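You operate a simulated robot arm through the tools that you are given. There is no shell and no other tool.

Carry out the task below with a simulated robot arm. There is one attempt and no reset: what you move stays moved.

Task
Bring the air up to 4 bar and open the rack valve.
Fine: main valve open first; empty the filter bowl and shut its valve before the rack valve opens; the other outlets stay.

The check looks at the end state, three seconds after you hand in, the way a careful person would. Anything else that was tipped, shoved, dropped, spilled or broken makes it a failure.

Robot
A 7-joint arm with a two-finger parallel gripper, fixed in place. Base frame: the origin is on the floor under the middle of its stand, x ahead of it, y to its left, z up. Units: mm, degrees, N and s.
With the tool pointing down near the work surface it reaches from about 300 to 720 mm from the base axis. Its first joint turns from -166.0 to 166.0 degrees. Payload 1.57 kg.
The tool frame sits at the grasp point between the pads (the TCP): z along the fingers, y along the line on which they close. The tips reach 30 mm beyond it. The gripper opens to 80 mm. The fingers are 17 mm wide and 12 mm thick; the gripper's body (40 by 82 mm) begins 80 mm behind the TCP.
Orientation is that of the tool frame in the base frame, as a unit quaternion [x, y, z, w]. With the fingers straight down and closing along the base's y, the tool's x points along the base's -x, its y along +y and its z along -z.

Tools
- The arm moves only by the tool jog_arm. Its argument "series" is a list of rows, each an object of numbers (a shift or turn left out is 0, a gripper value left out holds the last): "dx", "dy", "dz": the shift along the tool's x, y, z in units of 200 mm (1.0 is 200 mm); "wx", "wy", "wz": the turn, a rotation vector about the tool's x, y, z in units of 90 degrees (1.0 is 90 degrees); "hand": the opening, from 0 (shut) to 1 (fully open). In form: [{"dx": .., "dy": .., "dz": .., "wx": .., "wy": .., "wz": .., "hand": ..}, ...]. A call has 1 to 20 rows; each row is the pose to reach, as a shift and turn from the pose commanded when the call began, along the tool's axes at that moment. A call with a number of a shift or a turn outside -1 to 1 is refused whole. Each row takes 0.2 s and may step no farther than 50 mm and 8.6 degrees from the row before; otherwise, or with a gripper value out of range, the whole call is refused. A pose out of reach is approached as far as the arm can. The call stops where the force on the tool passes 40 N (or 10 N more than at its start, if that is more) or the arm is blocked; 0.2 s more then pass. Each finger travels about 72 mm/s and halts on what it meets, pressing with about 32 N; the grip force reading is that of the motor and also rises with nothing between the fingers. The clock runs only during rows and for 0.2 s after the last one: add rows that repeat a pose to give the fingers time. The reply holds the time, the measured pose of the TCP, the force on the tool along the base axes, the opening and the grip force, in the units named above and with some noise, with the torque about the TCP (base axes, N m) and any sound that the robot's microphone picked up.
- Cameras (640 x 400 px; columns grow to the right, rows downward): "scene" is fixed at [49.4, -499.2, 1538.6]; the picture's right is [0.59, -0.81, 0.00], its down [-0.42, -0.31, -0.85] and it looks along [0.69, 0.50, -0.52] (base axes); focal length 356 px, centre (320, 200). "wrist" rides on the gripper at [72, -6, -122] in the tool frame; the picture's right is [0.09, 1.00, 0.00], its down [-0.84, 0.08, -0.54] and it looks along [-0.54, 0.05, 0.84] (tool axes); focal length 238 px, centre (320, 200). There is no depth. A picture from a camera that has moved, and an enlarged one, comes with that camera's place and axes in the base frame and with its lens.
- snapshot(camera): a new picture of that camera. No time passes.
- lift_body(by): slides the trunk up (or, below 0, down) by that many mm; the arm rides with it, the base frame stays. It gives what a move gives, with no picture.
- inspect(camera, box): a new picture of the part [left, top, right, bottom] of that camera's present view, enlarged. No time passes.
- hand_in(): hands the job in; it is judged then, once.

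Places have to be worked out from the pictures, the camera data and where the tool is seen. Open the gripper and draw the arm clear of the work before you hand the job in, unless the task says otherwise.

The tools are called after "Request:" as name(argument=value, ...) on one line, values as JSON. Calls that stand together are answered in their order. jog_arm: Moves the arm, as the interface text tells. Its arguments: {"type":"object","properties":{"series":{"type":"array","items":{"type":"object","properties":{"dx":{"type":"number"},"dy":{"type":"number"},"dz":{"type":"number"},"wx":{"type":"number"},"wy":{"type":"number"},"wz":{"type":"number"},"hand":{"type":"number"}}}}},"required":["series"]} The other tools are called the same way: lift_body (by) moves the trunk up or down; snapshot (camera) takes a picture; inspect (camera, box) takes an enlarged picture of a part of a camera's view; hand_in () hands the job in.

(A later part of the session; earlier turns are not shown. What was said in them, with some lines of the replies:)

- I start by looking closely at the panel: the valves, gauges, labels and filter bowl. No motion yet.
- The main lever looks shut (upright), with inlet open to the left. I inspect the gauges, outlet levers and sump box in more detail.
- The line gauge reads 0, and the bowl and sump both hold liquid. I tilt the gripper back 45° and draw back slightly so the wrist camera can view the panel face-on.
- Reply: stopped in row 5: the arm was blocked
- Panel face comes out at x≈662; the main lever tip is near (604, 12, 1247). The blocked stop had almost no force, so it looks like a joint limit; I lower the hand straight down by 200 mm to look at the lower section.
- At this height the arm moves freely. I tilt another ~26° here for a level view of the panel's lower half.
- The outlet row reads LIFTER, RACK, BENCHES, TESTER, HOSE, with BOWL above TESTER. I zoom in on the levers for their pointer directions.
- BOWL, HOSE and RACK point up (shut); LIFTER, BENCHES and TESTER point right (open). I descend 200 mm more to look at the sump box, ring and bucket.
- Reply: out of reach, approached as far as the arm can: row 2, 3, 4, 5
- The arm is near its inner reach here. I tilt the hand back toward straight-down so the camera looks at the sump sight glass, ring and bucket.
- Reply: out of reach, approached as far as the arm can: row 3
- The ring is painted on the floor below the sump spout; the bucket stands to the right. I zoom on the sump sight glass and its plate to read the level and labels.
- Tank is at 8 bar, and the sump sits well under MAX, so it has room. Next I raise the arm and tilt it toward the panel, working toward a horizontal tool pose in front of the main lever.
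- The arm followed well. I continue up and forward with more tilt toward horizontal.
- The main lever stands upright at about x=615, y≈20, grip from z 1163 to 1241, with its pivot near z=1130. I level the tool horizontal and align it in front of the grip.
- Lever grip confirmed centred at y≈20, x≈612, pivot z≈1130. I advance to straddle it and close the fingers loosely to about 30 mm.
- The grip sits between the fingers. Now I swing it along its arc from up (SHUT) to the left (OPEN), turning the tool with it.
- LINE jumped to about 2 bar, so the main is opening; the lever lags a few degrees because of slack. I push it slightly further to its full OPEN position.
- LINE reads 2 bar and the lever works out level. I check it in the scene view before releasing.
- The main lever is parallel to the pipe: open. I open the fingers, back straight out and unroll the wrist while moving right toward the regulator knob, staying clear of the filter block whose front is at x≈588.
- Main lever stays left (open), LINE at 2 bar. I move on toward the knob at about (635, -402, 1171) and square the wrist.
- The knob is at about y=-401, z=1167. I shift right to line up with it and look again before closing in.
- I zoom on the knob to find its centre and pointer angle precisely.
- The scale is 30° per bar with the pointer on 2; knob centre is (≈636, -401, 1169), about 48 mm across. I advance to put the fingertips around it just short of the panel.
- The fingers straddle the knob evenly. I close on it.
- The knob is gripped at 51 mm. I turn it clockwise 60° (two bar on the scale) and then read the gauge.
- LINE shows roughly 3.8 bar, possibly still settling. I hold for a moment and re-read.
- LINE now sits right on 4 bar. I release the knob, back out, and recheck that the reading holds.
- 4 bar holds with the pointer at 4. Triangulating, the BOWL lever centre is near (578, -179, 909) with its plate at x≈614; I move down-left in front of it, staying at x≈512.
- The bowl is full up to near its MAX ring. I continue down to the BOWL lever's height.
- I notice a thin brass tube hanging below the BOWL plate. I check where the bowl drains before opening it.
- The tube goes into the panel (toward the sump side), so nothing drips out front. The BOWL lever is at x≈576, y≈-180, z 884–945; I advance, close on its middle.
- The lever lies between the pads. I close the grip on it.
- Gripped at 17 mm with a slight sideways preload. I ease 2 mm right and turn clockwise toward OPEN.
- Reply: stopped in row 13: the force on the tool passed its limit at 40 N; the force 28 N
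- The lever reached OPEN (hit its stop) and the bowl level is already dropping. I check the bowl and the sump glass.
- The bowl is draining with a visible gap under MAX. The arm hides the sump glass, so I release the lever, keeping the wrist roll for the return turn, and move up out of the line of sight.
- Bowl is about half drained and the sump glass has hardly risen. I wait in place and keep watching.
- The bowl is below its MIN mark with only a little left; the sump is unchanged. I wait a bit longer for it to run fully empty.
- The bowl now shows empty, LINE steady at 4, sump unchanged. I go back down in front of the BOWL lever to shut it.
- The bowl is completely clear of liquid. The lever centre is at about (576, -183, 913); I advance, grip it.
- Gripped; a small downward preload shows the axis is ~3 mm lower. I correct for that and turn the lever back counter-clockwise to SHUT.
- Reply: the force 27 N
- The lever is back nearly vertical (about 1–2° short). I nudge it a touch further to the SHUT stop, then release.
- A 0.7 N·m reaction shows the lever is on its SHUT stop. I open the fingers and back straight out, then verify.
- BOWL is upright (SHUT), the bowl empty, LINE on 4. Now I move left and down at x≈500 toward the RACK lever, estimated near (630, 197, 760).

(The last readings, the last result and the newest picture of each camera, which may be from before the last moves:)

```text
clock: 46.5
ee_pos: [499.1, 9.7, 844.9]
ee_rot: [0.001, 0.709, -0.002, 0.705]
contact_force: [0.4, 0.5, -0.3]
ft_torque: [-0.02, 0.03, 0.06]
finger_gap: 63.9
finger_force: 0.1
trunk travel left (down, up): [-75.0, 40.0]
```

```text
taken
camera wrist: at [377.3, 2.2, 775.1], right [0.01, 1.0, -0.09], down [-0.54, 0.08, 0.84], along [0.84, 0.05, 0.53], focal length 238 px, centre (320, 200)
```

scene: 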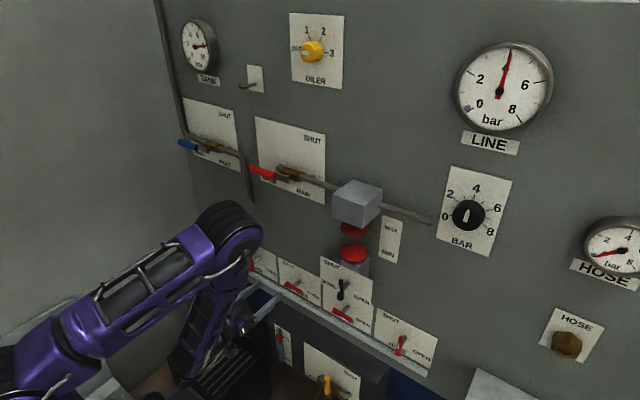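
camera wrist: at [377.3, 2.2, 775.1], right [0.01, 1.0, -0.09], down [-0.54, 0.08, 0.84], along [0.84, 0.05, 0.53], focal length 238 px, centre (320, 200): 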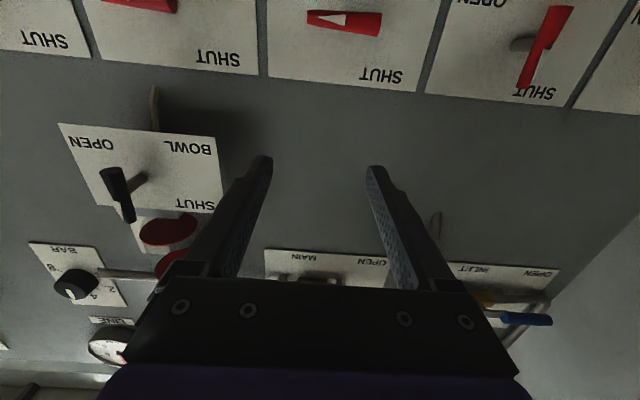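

RACK lever triangulates to about (631, 200), z 727–787, centre 757. I move in front of it at x≈540.

Request:
jog_arm(series=[{"dx": 0.088, "dy": 0.19, "dz": 0.04}, {"dx": 0.176, "dy": 0.38, "dz": 0.08}, {"dx": 0.264, "dy": 0.57, "dz": 0.12}, {"dx": 0.352, "dy": 0.76, "dz": 0.16}, {"dx": 0.44, "dy": 0.95, "dz": 0.2}])

Request:
snapshot(camera="wrist")

Request:
snapshot(camera="scene")

```text
clock: 47.7
ee_pos: [542.1, 200.6, 756.7]
ee_rot: [0.002, 0.709, -0.003, 0.705]
contact_force: [0.2, -0.4, 0.4]
ft_torque: [0.03, 0.0, 0.03]
finger_gap: 64.1
finger_force: 0.0
trunk travel left (down, up): [-75.0, 40.0]
```

```text
taken
camera wrist: at [421.0, 193.2, 688.0], right [0.0, 1.0, -0.09], down [-0.54, 0.08, 0.84], along [0.84, 0.05, 0.53], focal length 238 px, centre (320, 200)
```

wrist: 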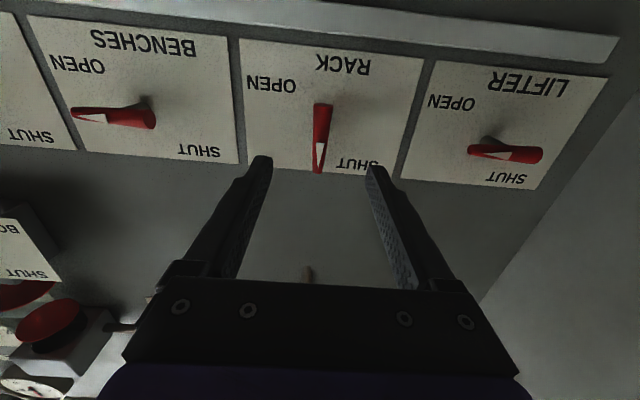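

```text
taken
```

scene: 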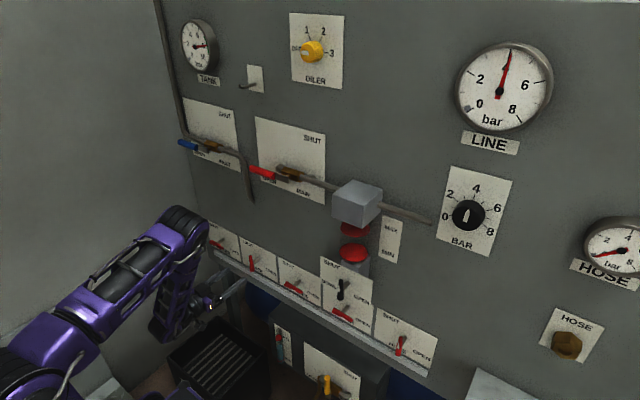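

The RACK lever is centred at y≈200, z≈757 and lined up with the tool. I advance to straddle it and close the grip.

Request:
jog_arm(series=[{"dz": 0.2}, {"dz": 0.385}, {"dz": 0.385, "hand": 0.4}, {"dz": 0.385, "hand": 0.3}])

Request:
snapshot(camera="wrist")

Request:
inspect(camera="scene", box=[190, 200, 330, 310])

```text
clock: 48.7
ee_pos: [620.2, 201.1, 756.9]
ee_rot: [0.001, 0.709, -0.002, 0.705]
contact_force: [-0.5, -0.3, 0.1]
ft_torque: [-0.02, -0.04, 0.0]
finger_gap: 23.8
finger_force: 0.1
trunk travel left (down, up): [-75.0, 40.0]
```

```text
taken
camera wrist: at [499.1, 193.6, 687.7], right [0.0, 1.0, -0.09], down [-0.54, 0.08, 0.84], along [0.84, 0.05, 0.53], focal length 238 px, centre (320, 200)
```

wrist: 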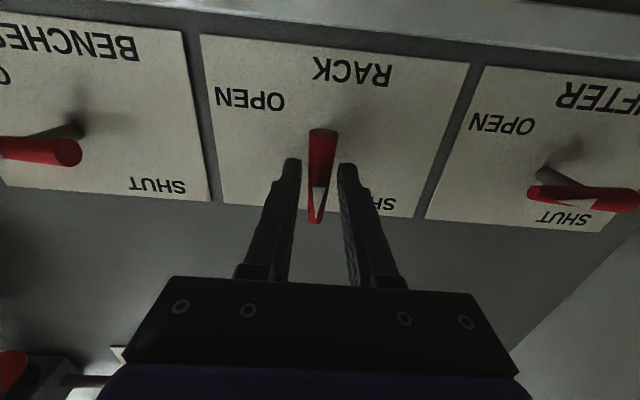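

```text
3.64 times, centred on (260, 255) of scene
camera zoom: at [49.4, -499.2, 1538.6], right [0.59, -0.81, 0.0], down [-0.42, -0.31, -0.85], along [0.69, 0.5, -0.52], focal length 1295 px, centre (538, 0)
```

zoom: 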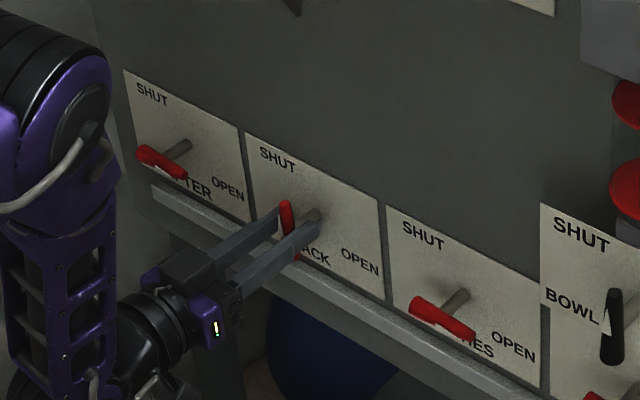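

The lever is centred between the pads. I close the grip and check the preload before turning.

Request:
jog_arm(series=[{"hand": 0.1}, {"hand": 0.1}, {"hand": 0.1}])

```text
clock: 49.5
ee_pos: [620.4, 200.8, 756.4]
ee_rot: [0.002, 0.709, -0.003, 0.705]
contact_force: [0.3, -5.5, 1.0]
ft_torque: [0.01, -0.1, -0.06]
finger_gap: 16.6
finger_force: 32.4
trunk travel left (down, up): [-75.0, 40.0]
```

Gripped cleanly. I turn the RACK lever clockwise from SHUT (up) to OPEN (right).

Request:
jog_arm(series=[{"dy": -0.004, "wz": 0.04}, {"dy": -0.005, "wz": 0.12}, {"dy": -0.005, "wz": 0.2}, {"dy": -0.005, "wz": 0.28}, {"dy": -0.005, "wz": 0.36}, {"dy": -0.005, "wz": 0.44}, {"dy": -0.005, "wz": 0.52}, {"dy": -0.005, "wz": 0.6}, {"dy": -0.005, "wz": 0.68}, {"dy": -0.005, "wz": 0.76}, {"dy": -0.005, "wz": 0.84}, {"dy": -0.005, "wz": 0.92}, {"dy": -0.005, "wz": 0.98}])

Request:
snapshot(camera="wrist")

Request:
snapshot(camera="scene")

```text
clock: 52.5
ee_pos: [618.5, 194.0, 752.2]
ee_rot: [0.498, 0.51, 0.485, 0.507]
contact_force: [20.1, 3.9, -13.7]
ft_torque: [0.01, 0.19, 0.07]
finger_gap: 16.9
finger_force: 32.2
trunk travel left (down, up): [-75.0, 40.0]
stopped in row 13: the force on the tool passed its limit at 40 N (the readings are from after the stop); the commanded pose is now the measured one
```

```text
taken
camera wrist: at [498.4, 267.2, 746.7], right [0.02, 0.13, 0.99], down [-0.55, -0.83, 0.12], along [0.84, -0.55, 0.05], focal length 238 px, centre (320, 200)
```

wrist: 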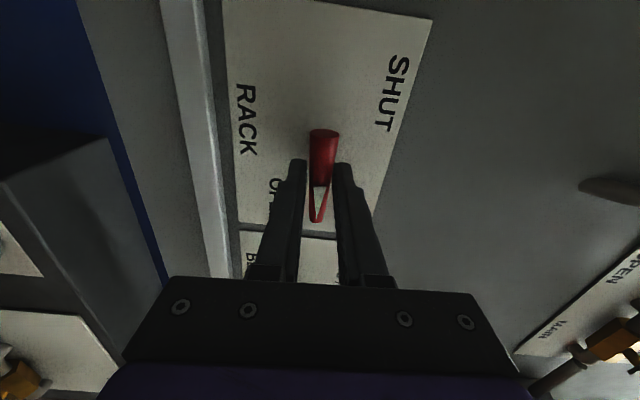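

```text
taken
```

scene: 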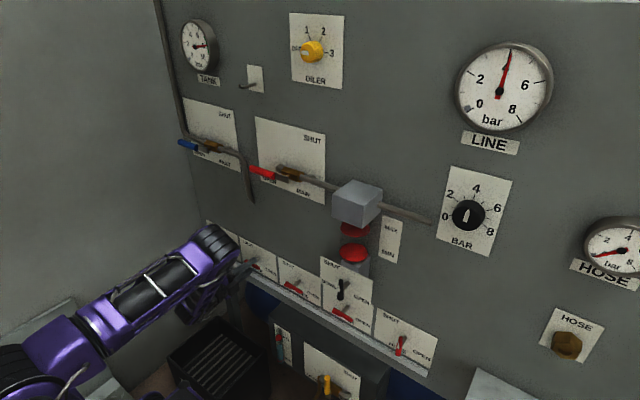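

RACK is at about 88°. I nudge a little further to seat it on the OPEN stop.

Request:
jog_arm(series=[{"wz": 0.02}, {"wz": 0.045}, {"wz": 0.045}])

Request:
inspect(camera="scene", box=[190, 200, 330, 310])

```text
clock: 53.3
ee_pos: [618.6, 193.9, 751.8]
ee_rot: [0.516, 0.493, 0.501, 0.489]
contact_force: [21.0, 1.3, -18.4]
ft_torque: [-0.67, 0.21, -0.1]
finger_gap: 17.0
finger_force: 32.4
trunk travel left (down, up): [-75.0, 40.0]
```

```text
3.64 times, centred on (260, 255) of scene
camera zoom: at [49.4, -499.2, 1538.6], right [0.59, -0.81, 0.0], down [-0.42, -0.31, -0.85], along [0.69, 0.5, -0.52], focal length 1295 px, centre (538, 0)
```

zoom: 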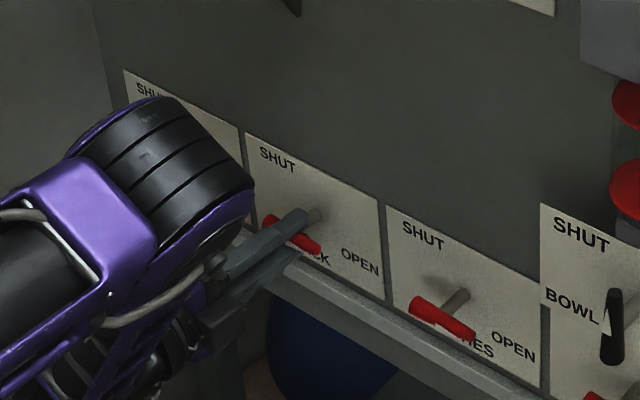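

A 0.67 N·m reaction confirms the OPEN stop, and RACK now lies parallel to the other open levers. I release with a modest opening and back straight out.

Request:
jog_arm(series=[{"hand": 0.38}, {"hand": 0.38}, {"hand": 0.38}, {"hand": 0.38, "dz": -0.15}, {"hand": 0.38, "dz": -0.35}, {"hand": 0.38, "dz": -0.5}])

Request:
snapshot(camera="scene")

Request:
snapshot(camera="wrist")

Request:
inspect(camera="scene", box=[440, 30, 600, 130])

```text
clock: 54.7
ee_pos: [517.0, 197.3, 755.8]
ee_rot: [0.515, 0.491, 0.503, 0.49]
contact_force: [0.1, -0.1, 0.0]
ft_torque: [-0.03, -0.01, -0.03]
finger_gap: 30.5
finger_force: 0.0
trunk travel left (down, up): [-75.0, 40.0]
```

```text
taken
```

scene: 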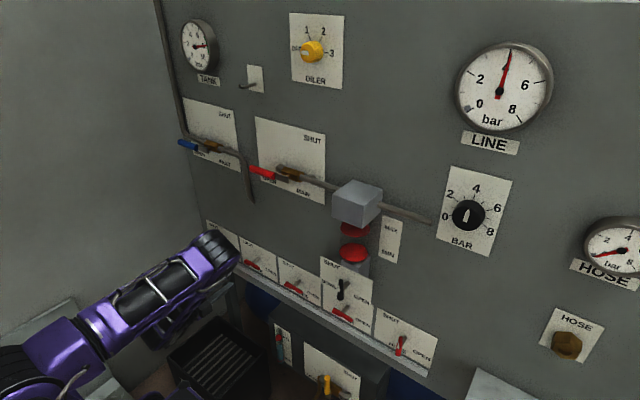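

```text
taken
camera wrist: at [397.7, 269.3, 755.0], right [0.01, 0.06, 1.0], down [-0.55, -0.83, 0.05], along [0.84, -0.55, 0.02], focal length 238 px, centre (320, 200)
```

wrist: 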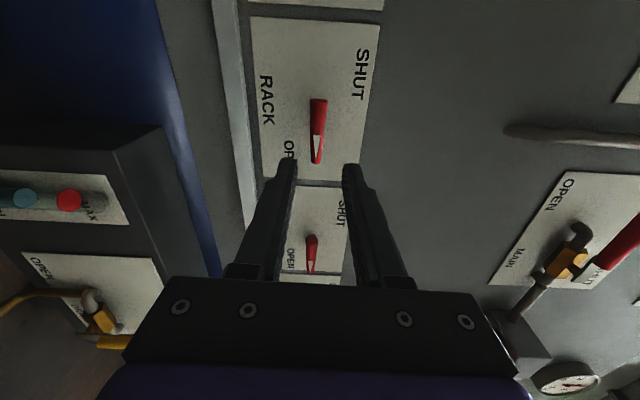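

```text
4.00 times, centred on (520, 80) of scene
camera zoom: at [49.4, -499.2, 1538.6], right [0.59, -0.81, 0.0], down [-0.42, -0.31, -0.85], along [0.69, 0.5, -0.52], focal length 1424 px, centre (-480, 680)
```

zoom: 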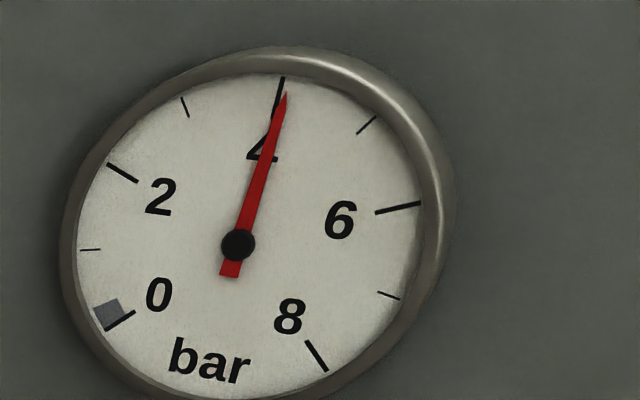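

RACK is open, LINE reads about 4.05, other levers untouched. I unroll the wrist and lift away toward the centre, keeping well clear of the panel parts.

Request:
jog_arm(series=[{"dz": -0.05}, {"dx": -0.083, "dy": 0.09, "dz": -0.1, "wz": -0.09}, {"dx": -0.166, "dy": 0.18, "dz": -0.1, "wz": -0.18}, {"dx": -0.249, "dy": 0.27, "dz": -0.1, "wz": -0.27}, {"dx": -0.332, "dy": 0.36, "dz": -0.1, "wz": -0.36}, {"dx": -0.415, "dy": 0.45, "dz": -0.1, "wz": -0.45}, {"dx": -0.498, "dy": 0.54, "dz": -0.1, "wz": -0.54}, {"dx": -0.581, "dy": 0.63, "dz": -0.1, "wz": -0.63}, {"dx": -0.664, "dy": 0.72, "dz": -0.1, "wz": -0.72}, {"dx": -0.747, "dy": 0.81, "dz": -0.1, "wz": -0.81}, {"dx": -0.83, "dy": 0.9, "dz": -0.1, "wz": -0.9}, {"dx": -0.91, "dy": 0.985, "dz": -0.1, "wz": -0.99}])

Request:
snapshot(camera="scene")

Request:
snapshot(camera="wrist")

```text
clock: 57.3
ee_pos: [498.4, 5.8, 946.2]
ee_rot: [0.02, 0.711, 0.015, 0.702]
contact_force: [0.1, 0.2, -0.4]
ft_torque: [0.06, 0.0, 0.03]
finger_gap: 30.4
finger_force: 0.0
trunk travel left (down, up): [-75.0, 40.0]
```

```text
taken
```

scene: 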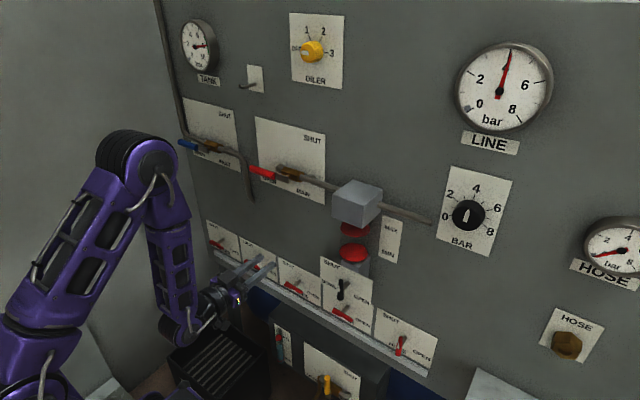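

```text
taken
camera wrist: at [375.6, 3.6, 876.7], right [0.01, 1.0, -0.04], down [-0.53, 0.04, 0.85], along [0.85, 0.02, 0.53], focal length 238 px, centre (320, 200)
```

wrist: 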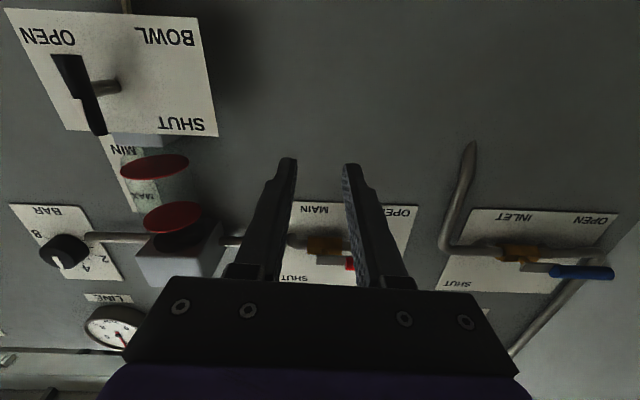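

All levers are as required. For a closer reading of LINE I raise the arm to where the wrist camera sees the gauge beside the fingers.

Request:
jog_arm(series=[{"dx": -0.19, "dy": -0.08, "wz": -0.01}, {"dx": -0.38, "dy": -0.16, "wz": -0.022}, {"dx": -0.57, "dy": -0.24, "wz": -0.022}, {"dx": -0.76, "dy": -0.32, "wz": -0.022}, {"dx": -0.95, "dy": -0.4, "wz": -0.022}])

Request:
jog_arm(series=[{"dx": -0.18, "dy": -0.13}, {"dx": -0.36, "dy": -0.26}, {"dx": -0.55, "dy": -0.38}])

Request:
snapshot(camera="wrist")

Request:
inspect(camera="wrist", box=[70, 170, 220, 290])

```text
clock: 58.5
ee_pos: [502.7, -83.6, 1129.8]
ee_rot: [0.009, 0.712, 0.003, 0.702]
contact_force: [0.0, -0.2, -0.7]
ft_torque: [-0.01, 0.0, 0.0]
finger_gap: 30.4
finger_force: 0.0
out of reach, approached as far as the arm can: row 1, 2, 3, 4
trunk travel left (down, up): [-75.0, 40.0]
```

```text
clock: 59.3
ee_pos: [501.9, -161.0, 1237.4]
ee_rot: [0.01, 0.714, 0.003, 0.7]
contact_force: [-1.1, 0.4, -0.1]
ft_torque: [-0.01, 0.01, -0.02]
finger_gap: 30.7
finger_force: 0.2
trunk travel left (down, up): [-75.0, 40.0]
```

```text
taken
camera wrist: at [380.7, -164.7, 1168.9], right [0.01, 1.0, -0.07], down [-0.53, 0.07, 0.85], along [0.85, 0.03, 0.52], focal length 238 px, centre (320, 200)
```

wrist: 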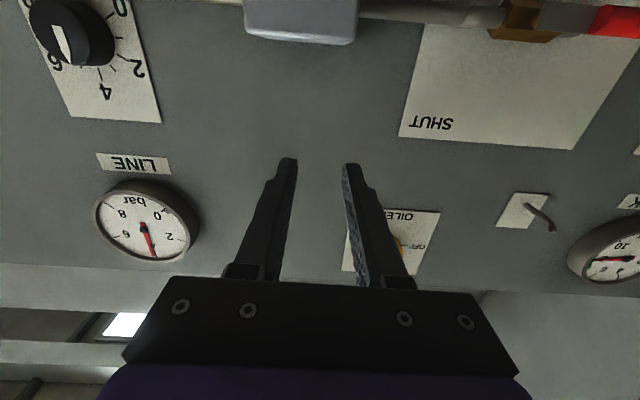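

```text
3.33 times, centred on (145, 230) of wrist
camera zoom: at [380.7, -164.7, 1168.9], right [0.01, 1.0, -0.07], down [-0.53, 0.07, 0.85], along [0.85, 0.03, 0.52], focal length 794 px, centre (903, 100)
```

zoom: 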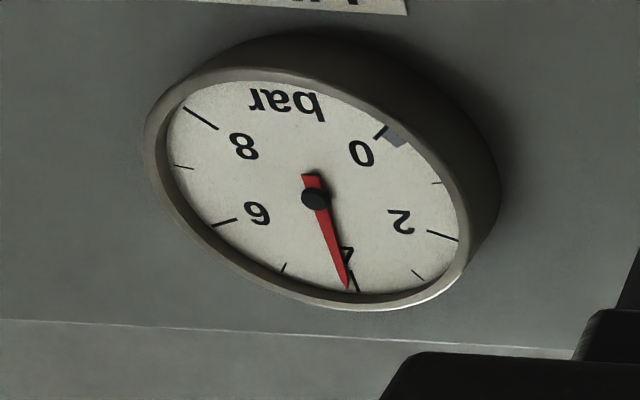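

The close view agrees: LINE within about 0.1 bar of 4. I open the gripper fully and draw the arm back from the panel.

Request:
jog_arm(series=[{"dz": -0.1, "hand": 1}, {"dz": -0.2, "hand": 1}, {"dz": -0.3, "hand": 1}, {"dz": -0.3, "hand": 1}])

Request:
snapshot(camera="scene")

Request:
inspect(camera="scene", box=[190, 200, 450, 380])

Request:
inspect(camera="scene", box=[440, 30, 600, 130])

```text
clock: 60.5
ee_pos: [450.6, -162.4, 1212.0]
ee_rot: [0.015, 0.733, 0.007, 0.68]
contact_force: [-0.8, 0.4, -1.0]
ft_torque: [0.0, 0.01, 0.02]
finger_gap: 80.1
finger_force: 0.1
trunk travel left (down, up): [-75.0, 40.0]
stopped in row 4: the arm was blocked; the commanded pose is now the measured one
```

```text
taken
```

scene: 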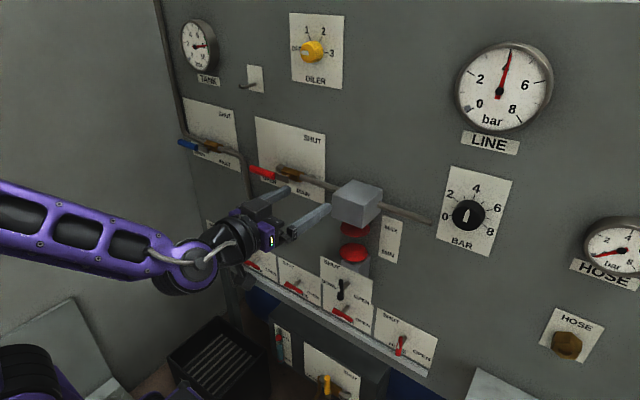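

```text
2.22 times, centred on (320, 290) of scene
camera zoom: at [49.4, -499.2, 1538.6], right [0.59, -0.81, 0.0], down [-0.42, -0.31, -0.85], along [0.69, 0.5, -0.52], focal length 791 px, centre (320, 0)
```

zoom: 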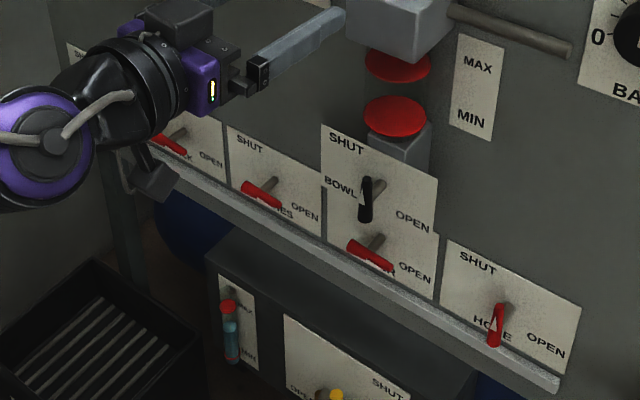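

```text
4.00 times, centred on (520, 80) of scene
camera zoom: at [49.4, -499.2, 1538.6], right [0.59, -0.81, 0.0], down [-0.42, -0.31, -0.85], along [0.69, 0.5, -0.52], focal length 1424 px, centre (-480, 680)
```

zoom: 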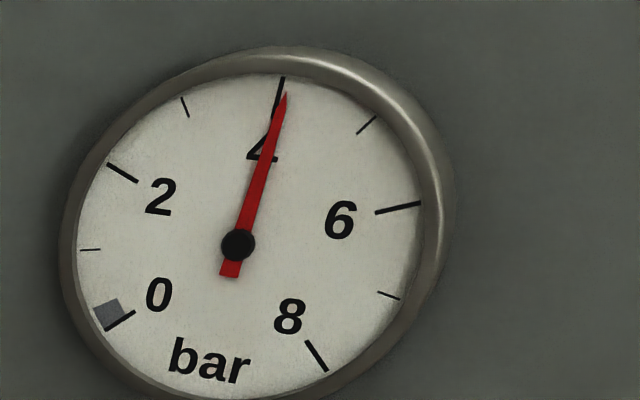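

The end state looks right. The main lever points left (open), the bowl is empty with its valve upright (shut), and RACK is open. LINE is steady at about 4 bar, the other outlets are unchanged, and the gripper is open about 100 mm clear of the panel. Handing in.

Request:
hand_in()

```text
The job is handed in.
```

The air is at about 4 bar and the rack valve is open; I've handed the job in, and no verdict has come back yet.

1. **Main valve:** opened first, and the lever now lies along the pipe against OPEN.
2. **Pressure:** I turned the regulator from 2 to 4. The LINE gauge settled just over the mark, at about 4.05–4.1 bar by my reading, and stayed there after the rack valve opened.
3. **Filter bowl:** I drained it until no liquid showed, then turned its valve back to its SHUT stop before touching the rack valve. The sump level hardly changed, and I saw nothing spill.
4. **Rack valve:** turned to its OPEN stop.
5. **Other outlets:** I didn't touch them. LIFTER, BENCHES and TESTER were already open, and HOSE was already shut.

The gripper is open, and I drew the arm back about 100 mm from the nearest fitting. The arm could not retract any farther there.
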